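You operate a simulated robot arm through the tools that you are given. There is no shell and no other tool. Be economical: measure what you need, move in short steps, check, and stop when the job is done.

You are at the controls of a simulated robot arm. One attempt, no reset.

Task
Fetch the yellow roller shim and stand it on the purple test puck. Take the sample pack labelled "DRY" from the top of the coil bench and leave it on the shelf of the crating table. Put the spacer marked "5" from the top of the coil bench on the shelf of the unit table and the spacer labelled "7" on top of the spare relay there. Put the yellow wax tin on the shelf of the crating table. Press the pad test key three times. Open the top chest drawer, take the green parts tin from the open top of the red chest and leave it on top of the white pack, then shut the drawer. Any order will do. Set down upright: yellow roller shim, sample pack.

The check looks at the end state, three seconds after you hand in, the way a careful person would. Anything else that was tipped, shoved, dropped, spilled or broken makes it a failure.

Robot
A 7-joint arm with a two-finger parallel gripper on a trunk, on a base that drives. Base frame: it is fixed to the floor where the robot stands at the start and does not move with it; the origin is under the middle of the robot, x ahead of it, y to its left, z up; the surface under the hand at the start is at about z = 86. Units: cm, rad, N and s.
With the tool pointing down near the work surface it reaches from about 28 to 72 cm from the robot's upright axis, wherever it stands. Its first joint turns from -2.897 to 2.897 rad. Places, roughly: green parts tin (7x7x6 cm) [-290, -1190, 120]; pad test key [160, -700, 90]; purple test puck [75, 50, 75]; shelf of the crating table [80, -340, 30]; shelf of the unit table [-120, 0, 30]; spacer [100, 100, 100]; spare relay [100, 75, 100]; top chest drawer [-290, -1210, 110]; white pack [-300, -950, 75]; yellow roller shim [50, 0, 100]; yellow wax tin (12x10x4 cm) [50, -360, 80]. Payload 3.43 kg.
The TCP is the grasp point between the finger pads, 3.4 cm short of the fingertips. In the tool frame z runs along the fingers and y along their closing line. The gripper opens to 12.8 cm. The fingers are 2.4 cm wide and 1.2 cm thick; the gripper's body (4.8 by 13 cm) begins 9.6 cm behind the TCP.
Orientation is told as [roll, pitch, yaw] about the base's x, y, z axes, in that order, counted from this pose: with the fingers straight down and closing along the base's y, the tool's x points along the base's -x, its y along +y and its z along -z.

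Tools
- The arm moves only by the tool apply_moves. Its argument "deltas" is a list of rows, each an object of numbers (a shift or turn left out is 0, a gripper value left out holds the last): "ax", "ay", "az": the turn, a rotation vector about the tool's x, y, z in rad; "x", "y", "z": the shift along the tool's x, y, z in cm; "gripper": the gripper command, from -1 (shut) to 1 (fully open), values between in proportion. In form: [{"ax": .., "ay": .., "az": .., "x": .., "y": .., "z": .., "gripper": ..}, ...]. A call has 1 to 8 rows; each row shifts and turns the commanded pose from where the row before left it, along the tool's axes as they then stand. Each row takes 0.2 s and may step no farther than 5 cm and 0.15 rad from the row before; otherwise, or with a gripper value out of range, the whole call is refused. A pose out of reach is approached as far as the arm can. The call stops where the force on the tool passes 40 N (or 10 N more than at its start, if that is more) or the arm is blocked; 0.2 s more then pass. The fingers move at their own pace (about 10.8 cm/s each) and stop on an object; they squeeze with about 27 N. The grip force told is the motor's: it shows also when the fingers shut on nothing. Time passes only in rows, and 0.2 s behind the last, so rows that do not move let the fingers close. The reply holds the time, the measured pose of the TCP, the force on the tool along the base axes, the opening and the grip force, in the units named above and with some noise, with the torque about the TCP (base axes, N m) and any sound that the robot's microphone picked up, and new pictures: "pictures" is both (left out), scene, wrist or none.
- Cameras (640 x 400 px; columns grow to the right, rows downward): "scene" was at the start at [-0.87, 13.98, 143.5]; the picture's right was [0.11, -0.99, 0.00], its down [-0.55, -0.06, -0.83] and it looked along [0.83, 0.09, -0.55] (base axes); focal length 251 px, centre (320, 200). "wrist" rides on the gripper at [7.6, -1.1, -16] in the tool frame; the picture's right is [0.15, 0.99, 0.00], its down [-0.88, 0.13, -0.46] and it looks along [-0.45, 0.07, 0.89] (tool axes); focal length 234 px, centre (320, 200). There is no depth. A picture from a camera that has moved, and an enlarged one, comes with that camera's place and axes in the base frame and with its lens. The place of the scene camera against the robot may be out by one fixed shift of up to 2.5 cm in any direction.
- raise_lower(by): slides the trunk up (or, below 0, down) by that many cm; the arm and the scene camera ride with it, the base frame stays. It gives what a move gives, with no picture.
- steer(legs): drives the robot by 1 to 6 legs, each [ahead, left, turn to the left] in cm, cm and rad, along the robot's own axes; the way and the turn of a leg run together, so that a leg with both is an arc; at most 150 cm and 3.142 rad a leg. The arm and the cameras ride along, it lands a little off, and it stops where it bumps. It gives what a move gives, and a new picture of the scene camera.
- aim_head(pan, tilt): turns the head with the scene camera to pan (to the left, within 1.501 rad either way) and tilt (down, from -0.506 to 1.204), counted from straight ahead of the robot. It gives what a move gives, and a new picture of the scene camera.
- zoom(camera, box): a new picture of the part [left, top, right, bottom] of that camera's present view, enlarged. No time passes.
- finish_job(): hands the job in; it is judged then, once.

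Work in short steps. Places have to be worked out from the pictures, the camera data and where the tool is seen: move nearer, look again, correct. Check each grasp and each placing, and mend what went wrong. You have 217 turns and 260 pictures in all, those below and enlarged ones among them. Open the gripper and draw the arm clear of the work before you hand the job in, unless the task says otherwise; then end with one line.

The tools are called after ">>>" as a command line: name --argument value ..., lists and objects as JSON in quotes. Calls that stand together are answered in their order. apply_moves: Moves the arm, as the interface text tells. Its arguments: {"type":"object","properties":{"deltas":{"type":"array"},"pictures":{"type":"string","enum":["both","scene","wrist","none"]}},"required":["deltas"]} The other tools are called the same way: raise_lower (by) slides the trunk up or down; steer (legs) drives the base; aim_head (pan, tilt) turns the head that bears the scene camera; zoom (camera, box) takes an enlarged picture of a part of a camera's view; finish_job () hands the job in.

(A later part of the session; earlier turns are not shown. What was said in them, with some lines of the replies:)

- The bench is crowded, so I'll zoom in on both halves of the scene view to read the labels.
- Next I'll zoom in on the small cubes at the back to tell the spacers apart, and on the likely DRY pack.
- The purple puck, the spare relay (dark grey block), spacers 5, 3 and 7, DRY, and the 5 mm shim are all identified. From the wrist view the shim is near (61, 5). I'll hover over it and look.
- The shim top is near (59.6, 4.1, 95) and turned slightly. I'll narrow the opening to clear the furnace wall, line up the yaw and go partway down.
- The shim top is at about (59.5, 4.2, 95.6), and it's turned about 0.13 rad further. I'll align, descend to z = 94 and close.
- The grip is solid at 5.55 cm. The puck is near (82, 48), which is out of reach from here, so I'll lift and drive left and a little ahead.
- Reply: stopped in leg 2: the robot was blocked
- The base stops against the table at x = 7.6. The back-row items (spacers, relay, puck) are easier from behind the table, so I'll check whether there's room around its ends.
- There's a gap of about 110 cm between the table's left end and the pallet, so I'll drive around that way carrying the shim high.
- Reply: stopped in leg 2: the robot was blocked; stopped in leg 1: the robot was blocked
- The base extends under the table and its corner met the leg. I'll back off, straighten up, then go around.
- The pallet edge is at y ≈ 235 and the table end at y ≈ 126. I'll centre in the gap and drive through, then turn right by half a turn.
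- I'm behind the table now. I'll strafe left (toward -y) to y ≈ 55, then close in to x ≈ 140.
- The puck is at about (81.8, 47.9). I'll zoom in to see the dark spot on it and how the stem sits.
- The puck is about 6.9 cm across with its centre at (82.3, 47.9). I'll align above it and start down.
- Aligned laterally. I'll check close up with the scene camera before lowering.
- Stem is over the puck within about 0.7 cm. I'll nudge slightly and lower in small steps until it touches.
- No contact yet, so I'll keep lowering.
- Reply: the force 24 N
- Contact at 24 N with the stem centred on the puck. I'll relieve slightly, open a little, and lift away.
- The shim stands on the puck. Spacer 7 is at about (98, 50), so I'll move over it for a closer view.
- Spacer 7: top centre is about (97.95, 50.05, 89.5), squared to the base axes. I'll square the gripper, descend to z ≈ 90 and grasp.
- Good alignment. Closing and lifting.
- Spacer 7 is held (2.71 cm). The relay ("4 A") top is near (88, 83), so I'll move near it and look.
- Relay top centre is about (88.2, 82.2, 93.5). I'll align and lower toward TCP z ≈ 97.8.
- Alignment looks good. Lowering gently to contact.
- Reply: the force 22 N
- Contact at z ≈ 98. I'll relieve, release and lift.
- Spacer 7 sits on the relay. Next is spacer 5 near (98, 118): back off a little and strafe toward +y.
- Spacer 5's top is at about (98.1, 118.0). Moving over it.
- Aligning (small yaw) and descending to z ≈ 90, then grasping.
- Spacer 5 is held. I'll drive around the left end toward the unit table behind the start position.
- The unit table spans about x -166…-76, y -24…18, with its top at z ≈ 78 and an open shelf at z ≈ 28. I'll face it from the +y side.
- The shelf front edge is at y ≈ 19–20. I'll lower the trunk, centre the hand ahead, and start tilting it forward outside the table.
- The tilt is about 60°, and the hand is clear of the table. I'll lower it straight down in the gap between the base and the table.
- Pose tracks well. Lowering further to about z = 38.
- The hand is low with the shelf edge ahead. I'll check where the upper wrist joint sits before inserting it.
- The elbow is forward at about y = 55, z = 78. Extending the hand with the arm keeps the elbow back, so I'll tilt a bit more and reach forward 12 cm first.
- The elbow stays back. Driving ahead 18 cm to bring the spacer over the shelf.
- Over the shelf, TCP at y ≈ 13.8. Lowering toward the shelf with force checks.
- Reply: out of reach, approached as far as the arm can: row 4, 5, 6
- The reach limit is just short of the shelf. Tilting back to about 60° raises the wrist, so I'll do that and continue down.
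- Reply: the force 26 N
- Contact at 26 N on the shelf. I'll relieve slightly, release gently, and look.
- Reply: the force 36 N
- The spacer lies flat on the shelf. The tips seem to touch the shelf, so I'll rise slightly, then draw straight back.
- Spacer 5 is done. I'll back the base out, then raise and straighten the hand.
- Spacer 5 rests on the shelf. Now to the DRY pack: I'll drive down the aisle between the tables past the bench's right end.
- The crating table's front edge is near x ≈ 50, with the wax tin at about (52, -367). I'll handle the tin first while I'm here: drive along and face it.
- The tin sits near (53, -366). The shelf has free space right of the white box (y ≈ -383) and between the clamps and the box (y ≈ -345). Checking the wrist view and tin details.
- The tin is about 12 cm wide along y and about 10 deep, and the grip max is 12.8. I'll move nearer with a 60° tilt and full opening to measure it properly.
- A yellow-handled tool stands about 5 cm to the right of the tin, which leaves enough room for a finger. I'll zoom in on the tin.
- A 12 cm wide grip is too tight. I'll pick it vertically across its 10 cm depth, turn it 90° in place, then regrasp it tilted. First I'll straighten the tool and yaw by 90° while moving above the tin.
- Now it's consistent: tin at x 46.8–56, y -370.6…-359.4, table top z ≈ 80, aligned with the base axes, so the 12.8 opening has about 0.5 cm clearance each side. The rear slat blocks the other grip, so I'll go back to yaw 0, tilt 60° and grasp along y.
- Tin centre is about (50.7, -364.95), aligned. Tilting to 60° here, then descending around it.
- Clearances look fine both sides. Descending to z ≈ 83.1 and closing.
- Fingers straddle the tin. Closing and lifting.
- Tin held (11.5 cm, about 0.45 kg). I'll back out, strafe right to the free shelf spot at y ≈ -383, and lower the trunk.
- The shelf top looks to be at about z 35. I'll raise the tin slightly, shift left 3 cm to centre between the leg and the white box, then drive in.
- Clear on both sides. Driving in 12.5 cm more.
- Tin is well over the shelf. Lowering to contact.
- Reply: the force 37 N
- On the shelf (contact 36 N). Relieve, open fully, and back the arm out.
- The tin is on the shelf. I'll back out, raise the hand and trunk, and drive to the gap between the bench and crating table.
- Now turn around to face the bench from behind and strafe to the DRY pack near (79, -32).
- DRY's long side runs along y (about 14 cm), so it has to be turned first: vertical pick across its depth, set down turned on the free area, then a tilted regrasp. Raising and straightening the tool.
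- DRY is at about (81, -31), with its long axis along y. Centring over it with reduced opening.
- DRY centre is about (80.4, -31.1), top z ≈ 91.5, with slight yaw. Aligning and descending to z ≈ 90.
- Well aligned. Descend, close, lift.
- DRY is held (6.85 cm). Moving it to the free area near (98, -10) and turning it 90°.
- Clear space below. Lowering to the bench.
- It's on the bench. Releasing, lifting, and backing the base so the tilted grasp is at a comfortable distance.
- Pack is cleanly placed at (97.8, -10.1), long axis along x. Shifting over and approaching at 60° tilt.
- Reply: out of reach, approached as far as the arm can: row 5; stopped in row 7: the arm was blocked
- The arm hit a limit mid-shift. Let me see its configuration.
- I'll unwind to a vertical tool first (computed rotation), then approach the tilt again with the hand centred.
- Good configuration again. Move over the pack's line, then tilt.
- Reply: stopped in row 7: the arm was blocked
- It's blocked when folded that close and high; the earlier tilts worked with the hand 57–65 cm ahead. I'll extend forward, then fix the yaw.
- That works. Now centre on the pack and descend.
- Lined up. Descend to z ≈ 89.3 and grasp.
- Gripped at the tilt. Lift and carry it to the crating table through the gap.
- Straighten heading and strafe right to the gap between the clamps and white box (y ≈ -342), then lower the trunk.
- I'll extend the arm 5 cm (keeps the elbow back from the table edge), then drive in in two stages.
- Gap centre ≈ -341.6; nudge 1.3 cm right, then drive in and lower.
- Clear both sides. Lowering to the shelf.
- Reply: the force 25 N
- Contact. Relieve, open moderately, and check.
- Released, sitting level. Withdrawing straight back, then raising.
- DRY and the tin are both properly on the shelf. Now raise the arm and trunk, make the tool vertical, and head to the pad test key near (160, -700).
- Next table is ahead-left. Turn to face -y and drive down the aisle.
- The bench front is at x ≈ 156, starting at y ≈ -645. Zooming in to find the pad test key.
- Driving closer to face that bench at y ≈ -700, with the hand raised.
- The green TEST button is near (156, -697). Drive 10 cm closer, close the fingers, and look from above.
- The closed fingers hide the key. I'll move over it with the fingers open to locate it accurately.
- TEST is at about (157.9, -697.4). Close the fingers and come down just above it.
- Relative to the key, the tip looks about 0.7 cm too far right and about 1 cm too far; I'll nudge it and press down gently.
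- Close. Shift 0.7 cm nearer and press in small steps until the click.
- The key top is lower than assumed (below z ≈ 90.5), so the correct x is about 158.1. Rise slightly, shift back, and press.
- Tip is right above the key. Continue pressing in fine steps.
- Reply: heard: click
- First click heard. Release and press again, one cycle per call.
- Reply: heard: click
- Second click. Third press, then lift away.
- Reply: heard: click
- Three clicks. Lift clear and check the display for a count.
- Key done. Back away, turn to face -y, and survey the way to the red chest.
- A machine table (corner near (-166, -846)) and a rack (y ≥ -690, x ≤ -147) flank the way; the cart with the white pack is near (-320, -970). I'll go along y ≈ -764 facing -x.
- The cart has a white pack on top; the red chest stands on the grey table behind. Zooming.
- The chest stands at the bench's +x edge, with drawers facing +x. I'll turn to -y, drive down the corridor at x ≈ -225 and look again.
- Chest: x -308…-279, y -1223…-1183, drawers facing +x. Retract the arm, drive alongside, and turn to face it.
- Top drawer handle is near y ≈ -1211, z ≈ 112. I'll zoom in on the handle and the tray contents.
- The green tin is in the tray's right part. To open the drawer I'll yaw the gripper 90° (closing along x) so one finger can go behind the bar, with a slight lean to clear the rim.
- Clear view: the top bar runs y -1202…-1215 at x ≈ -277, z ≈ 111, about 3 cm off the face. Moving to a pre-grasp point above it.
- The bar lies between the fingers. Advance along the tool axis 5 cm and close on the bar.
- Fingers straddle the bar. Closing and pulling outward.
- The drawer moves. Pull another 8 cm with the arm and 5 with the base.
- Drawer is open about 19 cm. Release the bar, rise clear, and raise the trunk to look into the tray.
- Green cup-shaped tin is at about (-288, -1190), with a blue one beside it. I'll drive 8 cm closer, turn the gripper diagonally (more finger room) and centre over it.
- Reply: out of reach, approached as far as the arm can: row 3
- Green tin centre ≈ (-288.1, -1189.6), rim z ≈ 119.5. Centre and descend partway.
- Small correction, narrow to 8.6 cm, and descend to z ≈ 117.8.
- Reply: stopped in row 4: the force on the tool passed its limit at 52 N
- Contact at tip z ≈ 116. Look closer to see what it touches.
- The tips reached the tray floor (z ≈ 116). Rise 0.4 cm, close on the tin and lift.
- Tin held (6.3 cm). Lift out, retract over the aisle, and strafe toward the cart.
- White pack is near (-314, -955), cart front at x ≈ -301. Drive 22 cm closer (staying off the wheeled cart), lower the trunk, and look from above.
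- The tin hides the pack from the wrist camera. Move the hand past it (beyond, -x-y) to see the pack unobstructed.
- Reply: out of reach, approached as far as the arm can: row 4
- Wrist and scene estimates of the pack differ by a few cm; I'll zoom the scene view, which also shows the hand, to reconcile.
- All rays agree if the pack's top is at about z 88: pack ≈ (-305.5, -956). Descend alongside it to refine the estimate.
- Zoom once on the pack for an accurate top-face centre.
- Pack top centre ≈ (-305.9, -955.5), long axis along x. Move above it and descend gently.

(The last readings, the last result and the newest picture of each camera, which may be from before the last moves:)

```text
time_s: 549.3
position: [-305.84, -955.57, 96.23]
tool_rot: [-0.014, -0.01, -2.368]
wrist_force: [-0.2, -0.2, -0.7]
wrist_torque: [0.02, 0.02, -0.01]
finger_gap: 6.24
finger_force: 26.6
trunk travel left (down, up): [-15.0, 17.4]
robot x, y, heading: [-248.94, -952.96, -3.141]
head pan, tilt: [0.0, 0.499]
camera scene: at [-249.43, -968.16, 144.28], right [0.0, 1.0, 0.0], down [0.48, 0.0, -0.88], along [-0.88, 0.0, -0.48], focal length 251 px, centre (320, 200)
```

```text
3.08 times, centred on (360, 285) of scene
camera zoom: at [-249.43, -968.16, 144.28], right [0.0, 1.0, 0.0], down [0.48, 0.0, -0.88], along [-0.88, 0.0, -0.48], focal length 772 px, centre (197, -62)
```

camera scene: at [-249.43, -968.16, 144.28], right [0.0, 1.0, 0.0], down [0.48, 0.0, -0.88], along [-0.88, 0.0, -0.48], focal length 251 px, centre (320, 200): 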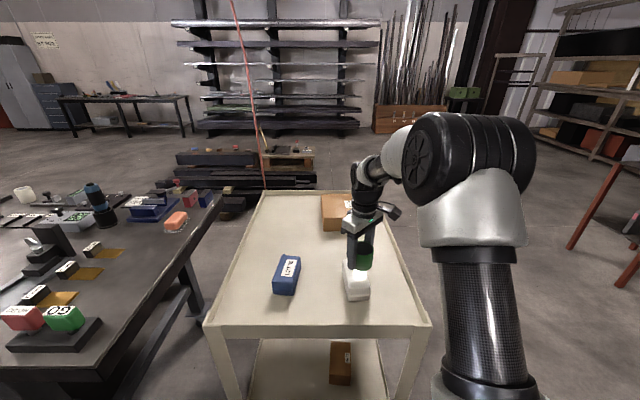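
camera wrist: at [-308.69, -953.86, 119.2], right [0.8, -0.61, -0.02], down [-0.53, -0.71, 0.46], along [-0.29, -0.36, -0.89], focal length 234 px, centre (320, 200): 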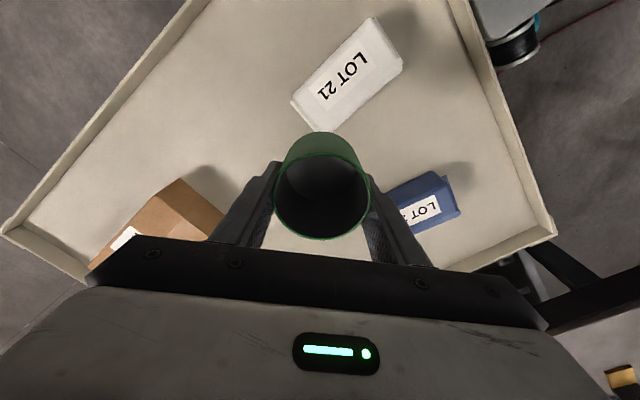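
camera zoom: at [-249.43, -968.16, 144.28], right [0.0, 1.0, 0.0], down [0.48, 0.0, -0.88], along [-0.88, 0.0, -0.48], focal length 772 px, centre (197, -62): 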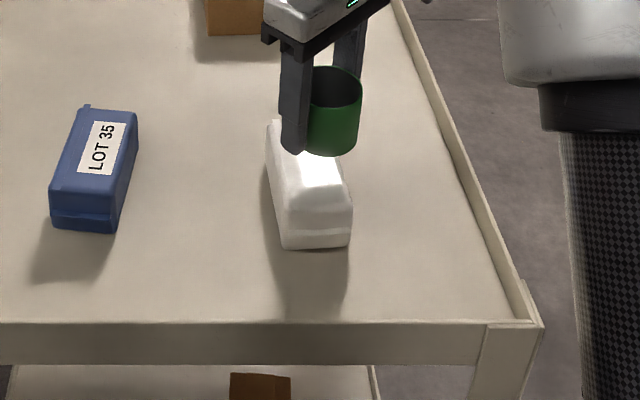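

The tin looks about 1 cm too far right of the pack's centreline in this view. Zoom more closely to judge.

>>> zoom --camera "scene" --box '[325, 235, 405, 305]'

>>> zoom --camera "wrist" --box '[220, 60, 420, 260]'

```text
5.71 times, centred on (365, 270) of scene
camera zoom: at [-249.43, -968.16, 144.28], right [0.0, 1.0, 0.0], down [0.48, 0.0, -0.88], along [-0.88, 0.0, -0.48], focal length 1433 px, centre (63, -200)
```

zoom: 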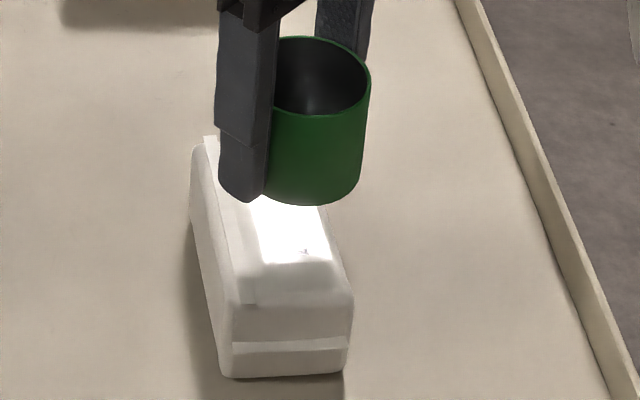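

```text
2.00 times, centred on (320, 160) of wrist
camera zoom: at [-301.05, -949.46, 112.25], right [0.8, -0.61, -0.02], down [-0.53, -0.71, 0.46], along [-0.29, -0.36, -0.89], focal length 468 px, centre (320, 280)
```

zoom: 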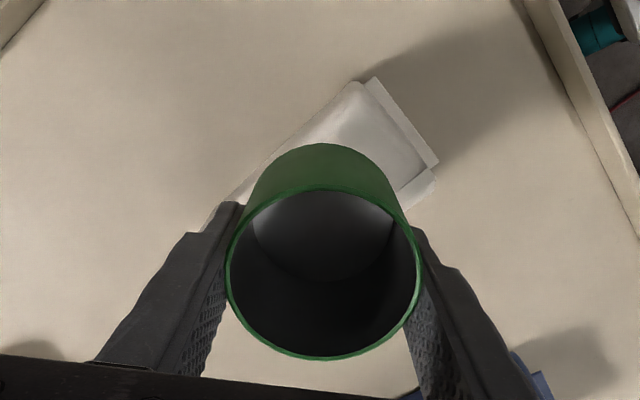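

The views disagree slightly; the tin likely extends lower than I assumed. Lower a little with force checks and compare again.

>>> apply_moves --deltas '[{"z": 0.5}, {"z": 0.5}, {"z": 0.4}, {"z": 0.4}]' --pictures "none"

>>> zoom --camera "scene" --box '[325, 235, 405, 305]'

```text
time_s: 550.3
position: [-306.2, -955.44, 94.49]
tool_rot: [-0.015, -0.009, -2.37]
wrist_force: [-0.4, 0.3, -0.6]
wrist_torque: [-0.02, 0.03, 0.0]
finger_gap: 6.27
finger_force: 27.0
trunk travel left (down, up): [-15.0, 17.4]
robot x, y, heading: [-248.57, -953.48, -3.138]
head pan, tilt: [0.0, 0.499]
```

```text
5.71 times, centred on (365, 270) of scene
camera zoom: at [-249.44, -968.16, 144.28], right [0.0, 1.0, 0.0], down [0.48, 0.0, -0.88], along [-0.88, 0.0, -0.48], focal length 1433 px, centre (63, -200)
```

zoom: 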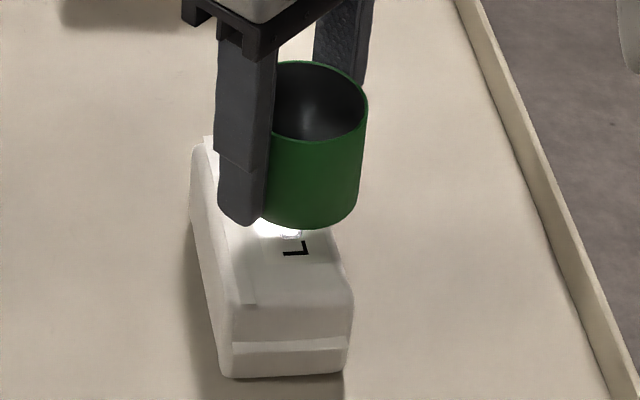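

Label "L" shows the centreline about 0.5–1 cm left; well within stability. I'll nudge 0.5 cm toward -y and lower to contact.

>>> apply_moves --deltas '[{"x": -0.35, "y": 0.36}, {"z": 0.4}, {"z": 0.3}, {"z": 0.3}, {"z": 0.3}, {"z": 0.3}]' --pictures "none"

```text
time_s: 551.7
position: [-306.17, -955.96, 92.9]
tool_rot: [-0.014, -0.01, -2.367]
wrist_force: [0.4, 0.3, -1.4]
wrist_torque: [0.0, 0.04, -0.03]
finger_gap: 6.28
finger_force: 27.0
trunk travel left (down, up): [-15.0, 17.4]
robot x, y, heading: [-248.95, -953.07, -3.135]
head pan, tilt: [0.0, 0.499]
```

>>> apply_moves --deltas '[{"z": 0.3}, {"z": 0.3}, {"z": 0.3}, {"z": 0.3}, {"z": 0.3}]' --pictures "none"

>>> zoom --camera "scene" --box '[325, 235, 405, 305]'

```text
time_s: 552.9
position: [-306.1, -955.88, 91.39]
tool_rot: [-0.014, -0.008, -2.369]
wrist_force: [0.7, 0.9, -1.4]
wrist_torque: [-0.01, -0.03, 0.02]
finger_gap: 6.31
finger_force: 26.8
trunk travel left (down, up): [-15.0, 17.4]
robot x, y, heading: [-248.65, -953.39, -3.136]
head pan, tilt: [0.0, 0.499]
```

```text
5.71 times, centred on (365, 270) of scene
camera zoom: at [-249.44, -968.16, 144.28], right [0.0, 1.0, 0.0], down [0.48, 0.0, -0.88], along [-0.88, 0.0, -0.48], focal length 1433 px, centre (63, -200)
```

zoom: 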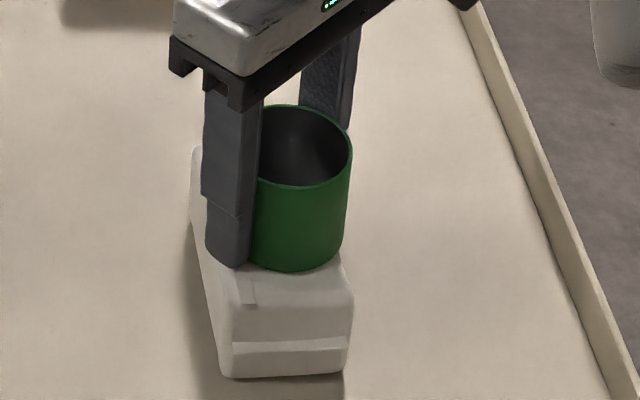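

Laterally good now. The pack top is lower still, so shift 2 cm toward -x (compromise centre) and keep lowering.

>>> apply_moves --deltas '[{"x": -1.43, "y": -1.4}, {"z": 0.3}, {"z": 0.3}, {"z": 0.3}, {"z": 0.3}, {"z": 0.3}]' --pictures "none"

```text
time_s: 553.8
position: [-308.03, -956.04, 91.49]
tool_rot: [-0.02, -0.014, -2.368]
wrist_force: [10.0, 1.2, 20.5]
wrist_torque: [-0.37, -1.04, 0.22]
finger_gap: 6.26
finger_force: 26.9
trunk travel left (down, up): [-15.0, 17.4]
robot x, y, heading: [-248.53, -953.01, -3.136]
head pan, tilt: [0.0, 0.499]
stopped in row 4: the force on the tool passed its limit at 44 N (the readings are from after the stop); the commanded pose is now the measured one
```

Contact with the pack top (Z ≈ 86). Relieve upward slightly and inspect.

>>> apply_moves --deltas '[{"z": -0.1}, {}]' --pictures "wrist"

>>> zoom --camera "scene" --box '[325, 235, 405, 305]'

```text
time_s: 554.4
position: [-308.3, -956.02, 91.44]
tool_rot: [-0.016, -0.011, -2.369]
wrist_force: [11.0, 1.7, 22.6]
wrist_torque: [-0.41, -1.14, 0.23]
finger_gap: 6.3
finger_force: 27.0
trunk travel left (down, up): [-15.0, 17.4]
robot x, y, heading: [-248.43, -952.83, -3.142]
head pan, tilt: [0.0, 0.499]
camera wrist: at [-303.21, -949.92, 107.39], right [0.8, -0.61, -0.02], down [-0.53, -0.71, 0.46], along [-0.3, -0.36, -0.89], focal length 234 px, centre (320, 200)
```

wrist: 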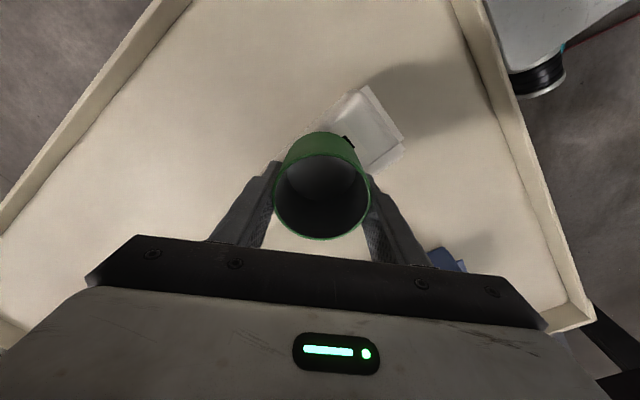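

```text
5.71 times, centred on (365, 270) of scene
camera zoom: at [-249.16, -968.14, 144.28], right [0.0, 1.0, 0.0], down [0.48, 0.0, -0.88], along [-0.88, 0.0, -0.48], focal length 1433 px, centre (63, -200)
```

zoom: 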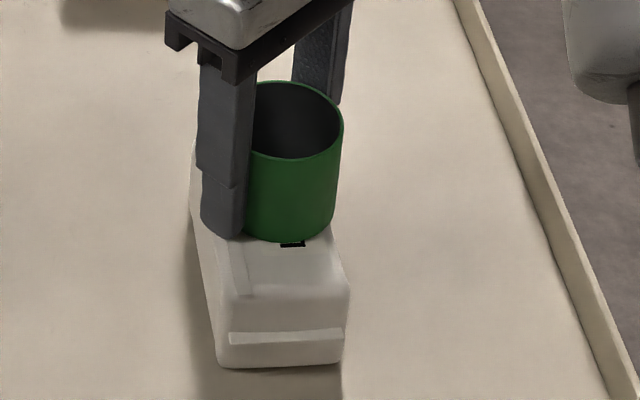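

The tin is standing on the pack, well centred, but still pressed at 22 N. Relieve further, then open.

>>> apply_moves --deltas '[{"z": -0.3}, {}, {"gripper": 0.15}, {"gripper": 0.3}, {}]' --pictures "none"

>>> zoom --camera "scene" --box '[325, 235, 405, 305]'

```text
time_s: 555.6
position: [-308.39, -955.98, 91.48]
tool_rot: [-0.013, -0.01, -2.368]
wrist_force: [-0.2, 0.9, -0.6]
wrist_torque: [-0.01, -0.01, -0.01]
finger_gap: 8.33
finger_force: 0.0
trunk travel left (down, up): [-15.0, 17.4]
robot x, y, heading: [-248.4, -953.32, -3.137]
head pan, tilt: [0.0, 0.499]
```

```text
5.71 times, centred on (365, 270) of scene
camera zoom: at [-249.41, -968.16, 144.27], right [0.0, 1.0, 0.0], down [0.48, 0.0, -0.88], along [-0.88, 0.0, -0.48], focal length 1433 px, centre (63, -200)
```

zoom: 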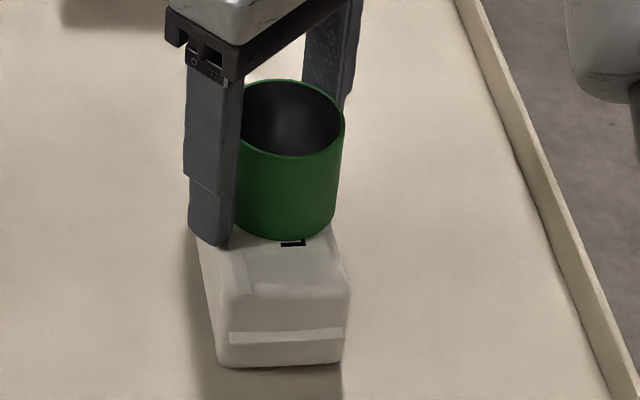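

The tin stands on the pack. Lift straight up and check.

>>> apply_moves --deltas '[{"z": -1.5}, {"z": -3}, {"z": -5}, {"z": -5}, {"z": -5}, {"z": -4}]' --pictures "wrist"

```text
time_s: 557.0
position: [-307.99, -956.17, 115.18]
tool_rot: [-0.015, -0.011, -2.368]
wrist_force: [0.6, -0.2, -0.5]
wrist_torque: [-0.01, -0.05, -0.02]
finger_gap: 8.31
finger_force: 0.0
trunk travel left (down, up): [-15.0, 17.4]
robot x, y, heading: [-248.68, -953.28, -3.14]
head pan, tilt: [0.0, 0.499]
camera wrist: at [-303.11, -950.09, 131.15], right [0.8, -0.61, -0.02], down [-0.53, -0.71, 0.46], along [-0.29, -0.36, -0.89], focal length 234 px, centre (320, 200)
```

wrist: 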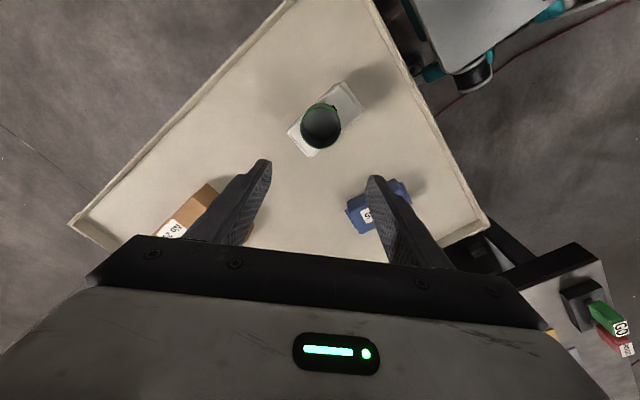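

The tin is centred on the pack. Now back to the chest: retract, raise, drive back, and yaw to the standard orientation.

>>> apply_moves --deltas '[{"x": 3, "y": 3, "z": -2}, {"x": 3, "y": 3, "z": -2}, {"az": 0.15, "gripper": -1}, {"az": 0.15}, {"az": 0.15}, {"az": 0.15}, {"az": 0.15}]' --pictures "none"

>>> raise_lower --by 14

>>> steer --legs '[[-24, 0, 0], [0, 125, 0], [0, 125, 0]]'

```text
time_s: 558.6
position: [-299.32, -956.18, 118.92]
tool_rot: [-0.004, -0.018, -3.12]
wrist_force: [0.5, -0.2, 0.1]
wrist_torque: [-0.02, 0.01, 0.04]
finger_gap: 0.02
finger_force: 27.3
trunk travel left (down, up): [-15.0, 17.4]
robot x, y, heading: [-248.66, -953.16, -3.14]
head pan, tilt: [0.0, 0.499]
```

```text
time_s: 560.2
position: [-299.36, -956.13, 132.77]
tool_rot: [-0.004, -0.019, -3.118]
wrist_force: [-0.2, -0.7, -0.5]
wrist_torque: [0.01, -0.02, -0.02]
finger_gap: 0.0
finger_force: 26.8
trunk travel left (down, up): [-29.0, 3.4]
robot x, y, heading: [-248.44, -953.24, -3.137]
head pan, tilt: [0.0, 0.499]
```

```text
time_s: 585.7
position: [-278.7, -1204.69, 132.85]
tool_rot: [-0.002, -0.019, -3.142]
wrist_force: [-0.4, -0.9, 0.4]
wrist_torque: [0.0, -0.02, 0.02]
finger_gap: 0.0
finger_force: 27.2
trunk travel left (down, up): [-29.0, 3.4]
robot x, y, heading: [-227.96, -1202.65, 3.121]
head pan, tilt: [0.0, 0.499]
camera scene: at [-229.06, -1217.82, 158.28], right [0.02, 1.0, 0.0], down [0.48, -0.01, -0.88], along [-0.88, 0.02, -0.48], focal length 251 px, centre (320, 200)
```

scene: 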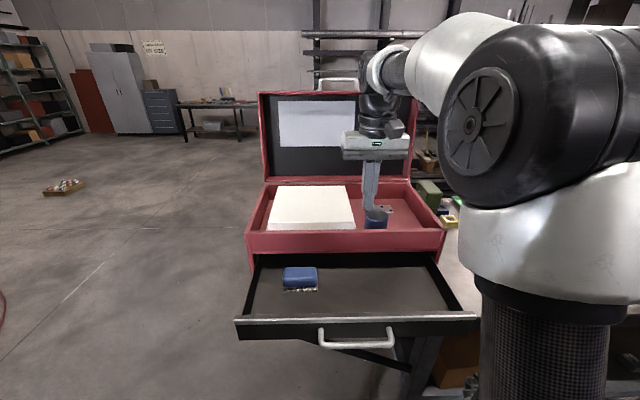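

Drawer still open. Back off 15 cm, retract the hand to in front of the bar, and lower to bar height.

>>> steer --legs '[[-15, 0, 0.02]]'

>>> apply_moves --deltas '[{"x": 4, "y": 1}, {"x": 4, "y": 1}, {"x": 4, "y": 1}, {"y": 1}]' --pictures "none"

>>> raise_lower --by -14

>>> zoom --camera "wrist" --box '[0, 0, 640, 400]'

```text
time_s: 587.1
position: [-263.67, -1205.93, 132.88]
tool_rot: [-0.002, -0.022, -3.121]
wrist_force: [-0.6, -0.3, 0.8]
wrist_torque: [0.0, 0.01, 0.01]
finger_gap: 0.0
finger_force: 27.0
trunk travel left (down, up): [-29.0, 3.4]
robot x, y, heading: [-212.91, -1203.34, 3.14]
head pan, tilt: [0.0, 0.499]
camera scene: at [-213.78, -1217.99, 158.28], right [0.0, 1.0, 0.0], down [0.48, 0.0, -0.88], along [-0.88, 0.0, -0.48], focal length 251 px, centre (320, 200)
```

scene: 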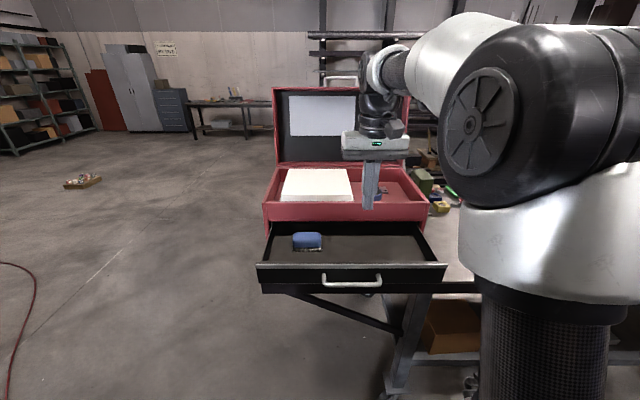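

```text
time_s: 588.1
position: [-251.66, -1209.6, 132.7]
tool_rot: [-0.006, -0.02, -3.119]
wrist_force: [-0.1, 0.5, 0.1]
wrist_torque: [0.03, -0.01, 0.0]
finger_gap: 0.0
finger_force: 26.2
trunk travel left (down, up): [-29.0, 3.4]
robot x, y, heading: [-213.32, -1203.09, 3.144]
head pan, tilt: [0.0, 0.499]
```

```text
time_s: 589.8
position: [-251.86, -1209.46, 118.59]
tool_rot: [-0.004, -0.018, -3.119]
wrist_force: [0.8, 0.6, -0.1]
wrist_torque: [0.03, -0.01, 0.04]
finger_gap: 0.02
finger_force: 26.9
trunk travel left (down, up): [-15.0, 17.4]
robot x, y, heading: [-212.92, -1202.7, 3.141]
head pan, tilt: [0.0, 0.499]
```

```text
1.00 times, centred on (320, 200) of wrist (not enlarged: the box is as wide or as high as the picture)
camera zoom: at [-243.89, -1208.28, 134.56], right [0.17, -0.99, -0.01], down [-0.87, -0.15, 0.47], along [-0.47, -0.07, -0.88], focal length 234 px, centre (320, 200)
```

zoom: 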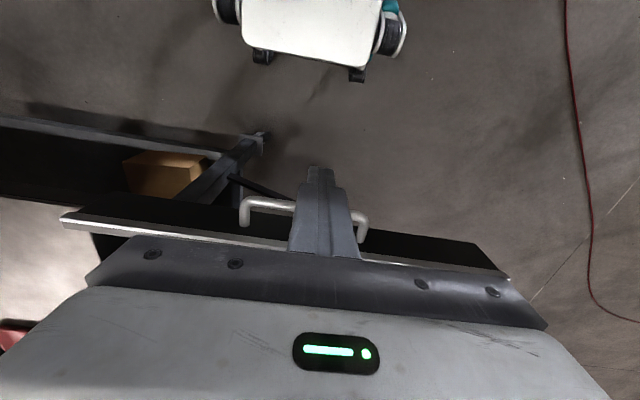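

The fingers are in front of the bar. Lower to bar height and push the drawer in.

>>> apply_moves --deltas '[{"z": 3}, {"z": 3}, {"x": -3}, {"x": -3}, {"x": -3}, {"x": -3}, {"x": -3}, {"x": -3}]' --pictures "none"

>>> apply_moves --deltas '[{"x": -2}, {"x": -1.5}, {"x": -1}, {"x": -0.7}, {"x": -0.5}, {"x": -0.5}]' --pictures "scene"

```text
time_s: 591.5
position: [-270.01, -1209.88, 112.98]
tool_rot: [-0.003, -0.02, -3.12]
wrist_force: [0.3, 0.1, -0.4]
wrist_torque: [-0.01, 0.0, 0.02]
finger_gap: 0.01
finger_force: 27.2
trunk travel left (down, up): [-15.0, 17.4]
robot x, y, heading: [-212.96, -1202.67, 3.144]
head pan, tilt: [0.0, 0.499]
```

```text
time_s: 592.9
position: [-274.95, -1209.97, 113.13]
tool_rot: [-0.004, 0.001, -3.121]
wrist_force: [13.6, 1.3, 4.8]
wrist_torque: [0.13, -0.18, -0.02]
finger_gap: 0.01
finger_force: 27.2
trunk travel left (down, up): [-15.0, 17.4]
robot x, y, heading: [-213.44, -1202.73, 3.14]
head pan, tilt: [0.0, 0.499]
stopped in row 6: the force on the tool passed its limit at 44 N (the readings are from after the stop); the commanded pose is now the measured one
camera scene: at [-213.54, -1217.98, 144.29], right [0.0, 1.0, 0.0], down [0.48, 0.0, -0.88], along [-0.88, 0.0, -0.48], focal length 251 px, centre (320, 200)
```

scene: 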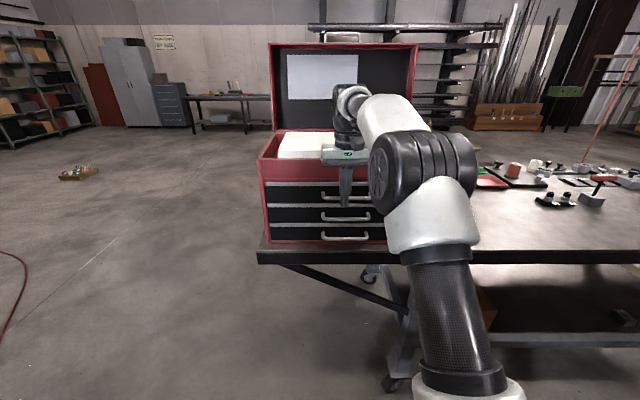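

Hard stop reached; the drawer looks shut. Back the hand off and check closely.

>>> apply_moves --deltas '[{"x": 3}, {"x": 4}, {"x": 4}, {"z": -3, "gripper": 0.5}, {"y": -4, "z": -3}, {"y": -4}]' --pictures "none"

>>> zoom --camera "scene" --box '[240, 120, 440, 270]'

```text
time_s: 594.3
position: [-264.46, -1201.71, 119.03]
tool_rot: [-0.004, -0.001, -3.122]
wrist_force: [-0.4, 0.2, 0.2]
wrist_torque: [0.0, -0.03, 0.01]
finger_gap: 9.61
finger_force: 0.0
trunk travel left (down, up): [-15.0, 17.4]
robot x, y, heading: [-213.19, -1202.99, 3.14]
head pan, tilt: [0.0, 0.499]
```

```text
2.67 times, centred on (340, 195) of scene
camera zoom: at [-213.77, -1217.99, 144.28], right [0.0, 1.0, 0.0], down [0.48, 0.0, -0.88], along [-0.88, 0.0, -0.48], focal length 669 px, centre (267, 213)
```

zoom: 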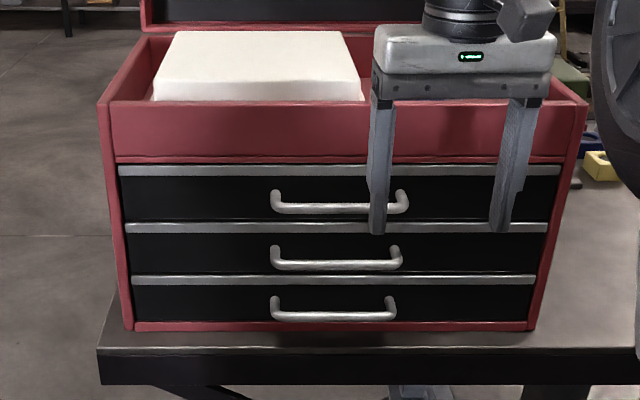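

The drawer is flush, the gripper is open and the hand is clear. One small retreat, then hand in.

>>> apply_moves --deltas '[{"x": 4}, {"x": 4}, {}]' --pictures "none"

>>> finish_job

```text
time_s: 595.1
position: [-256.35, -1201.63, 119.0]
tool_rot: [-0.007, -0.001, -3.121]
wrist_force: [-0.3, -0.6, -0.5]
wrist_torque: [0.01, 0.04, 0.03]
finger_gap: 9.62
finger_force: 0.1
trunk travel left (down, up): [-15.0, 17.4]
robot x, y, heading: [-213.08, -1203.2, 3.137]
head pan, tilt: [0.0, 0.499]
```

```text
The job is handed in.
```

All the tasks are done and handed in; two things could count against it: the white pack slid about 1 cm when I set the green tin on it, and spacer "5" lies on its side on the unit table shelf.
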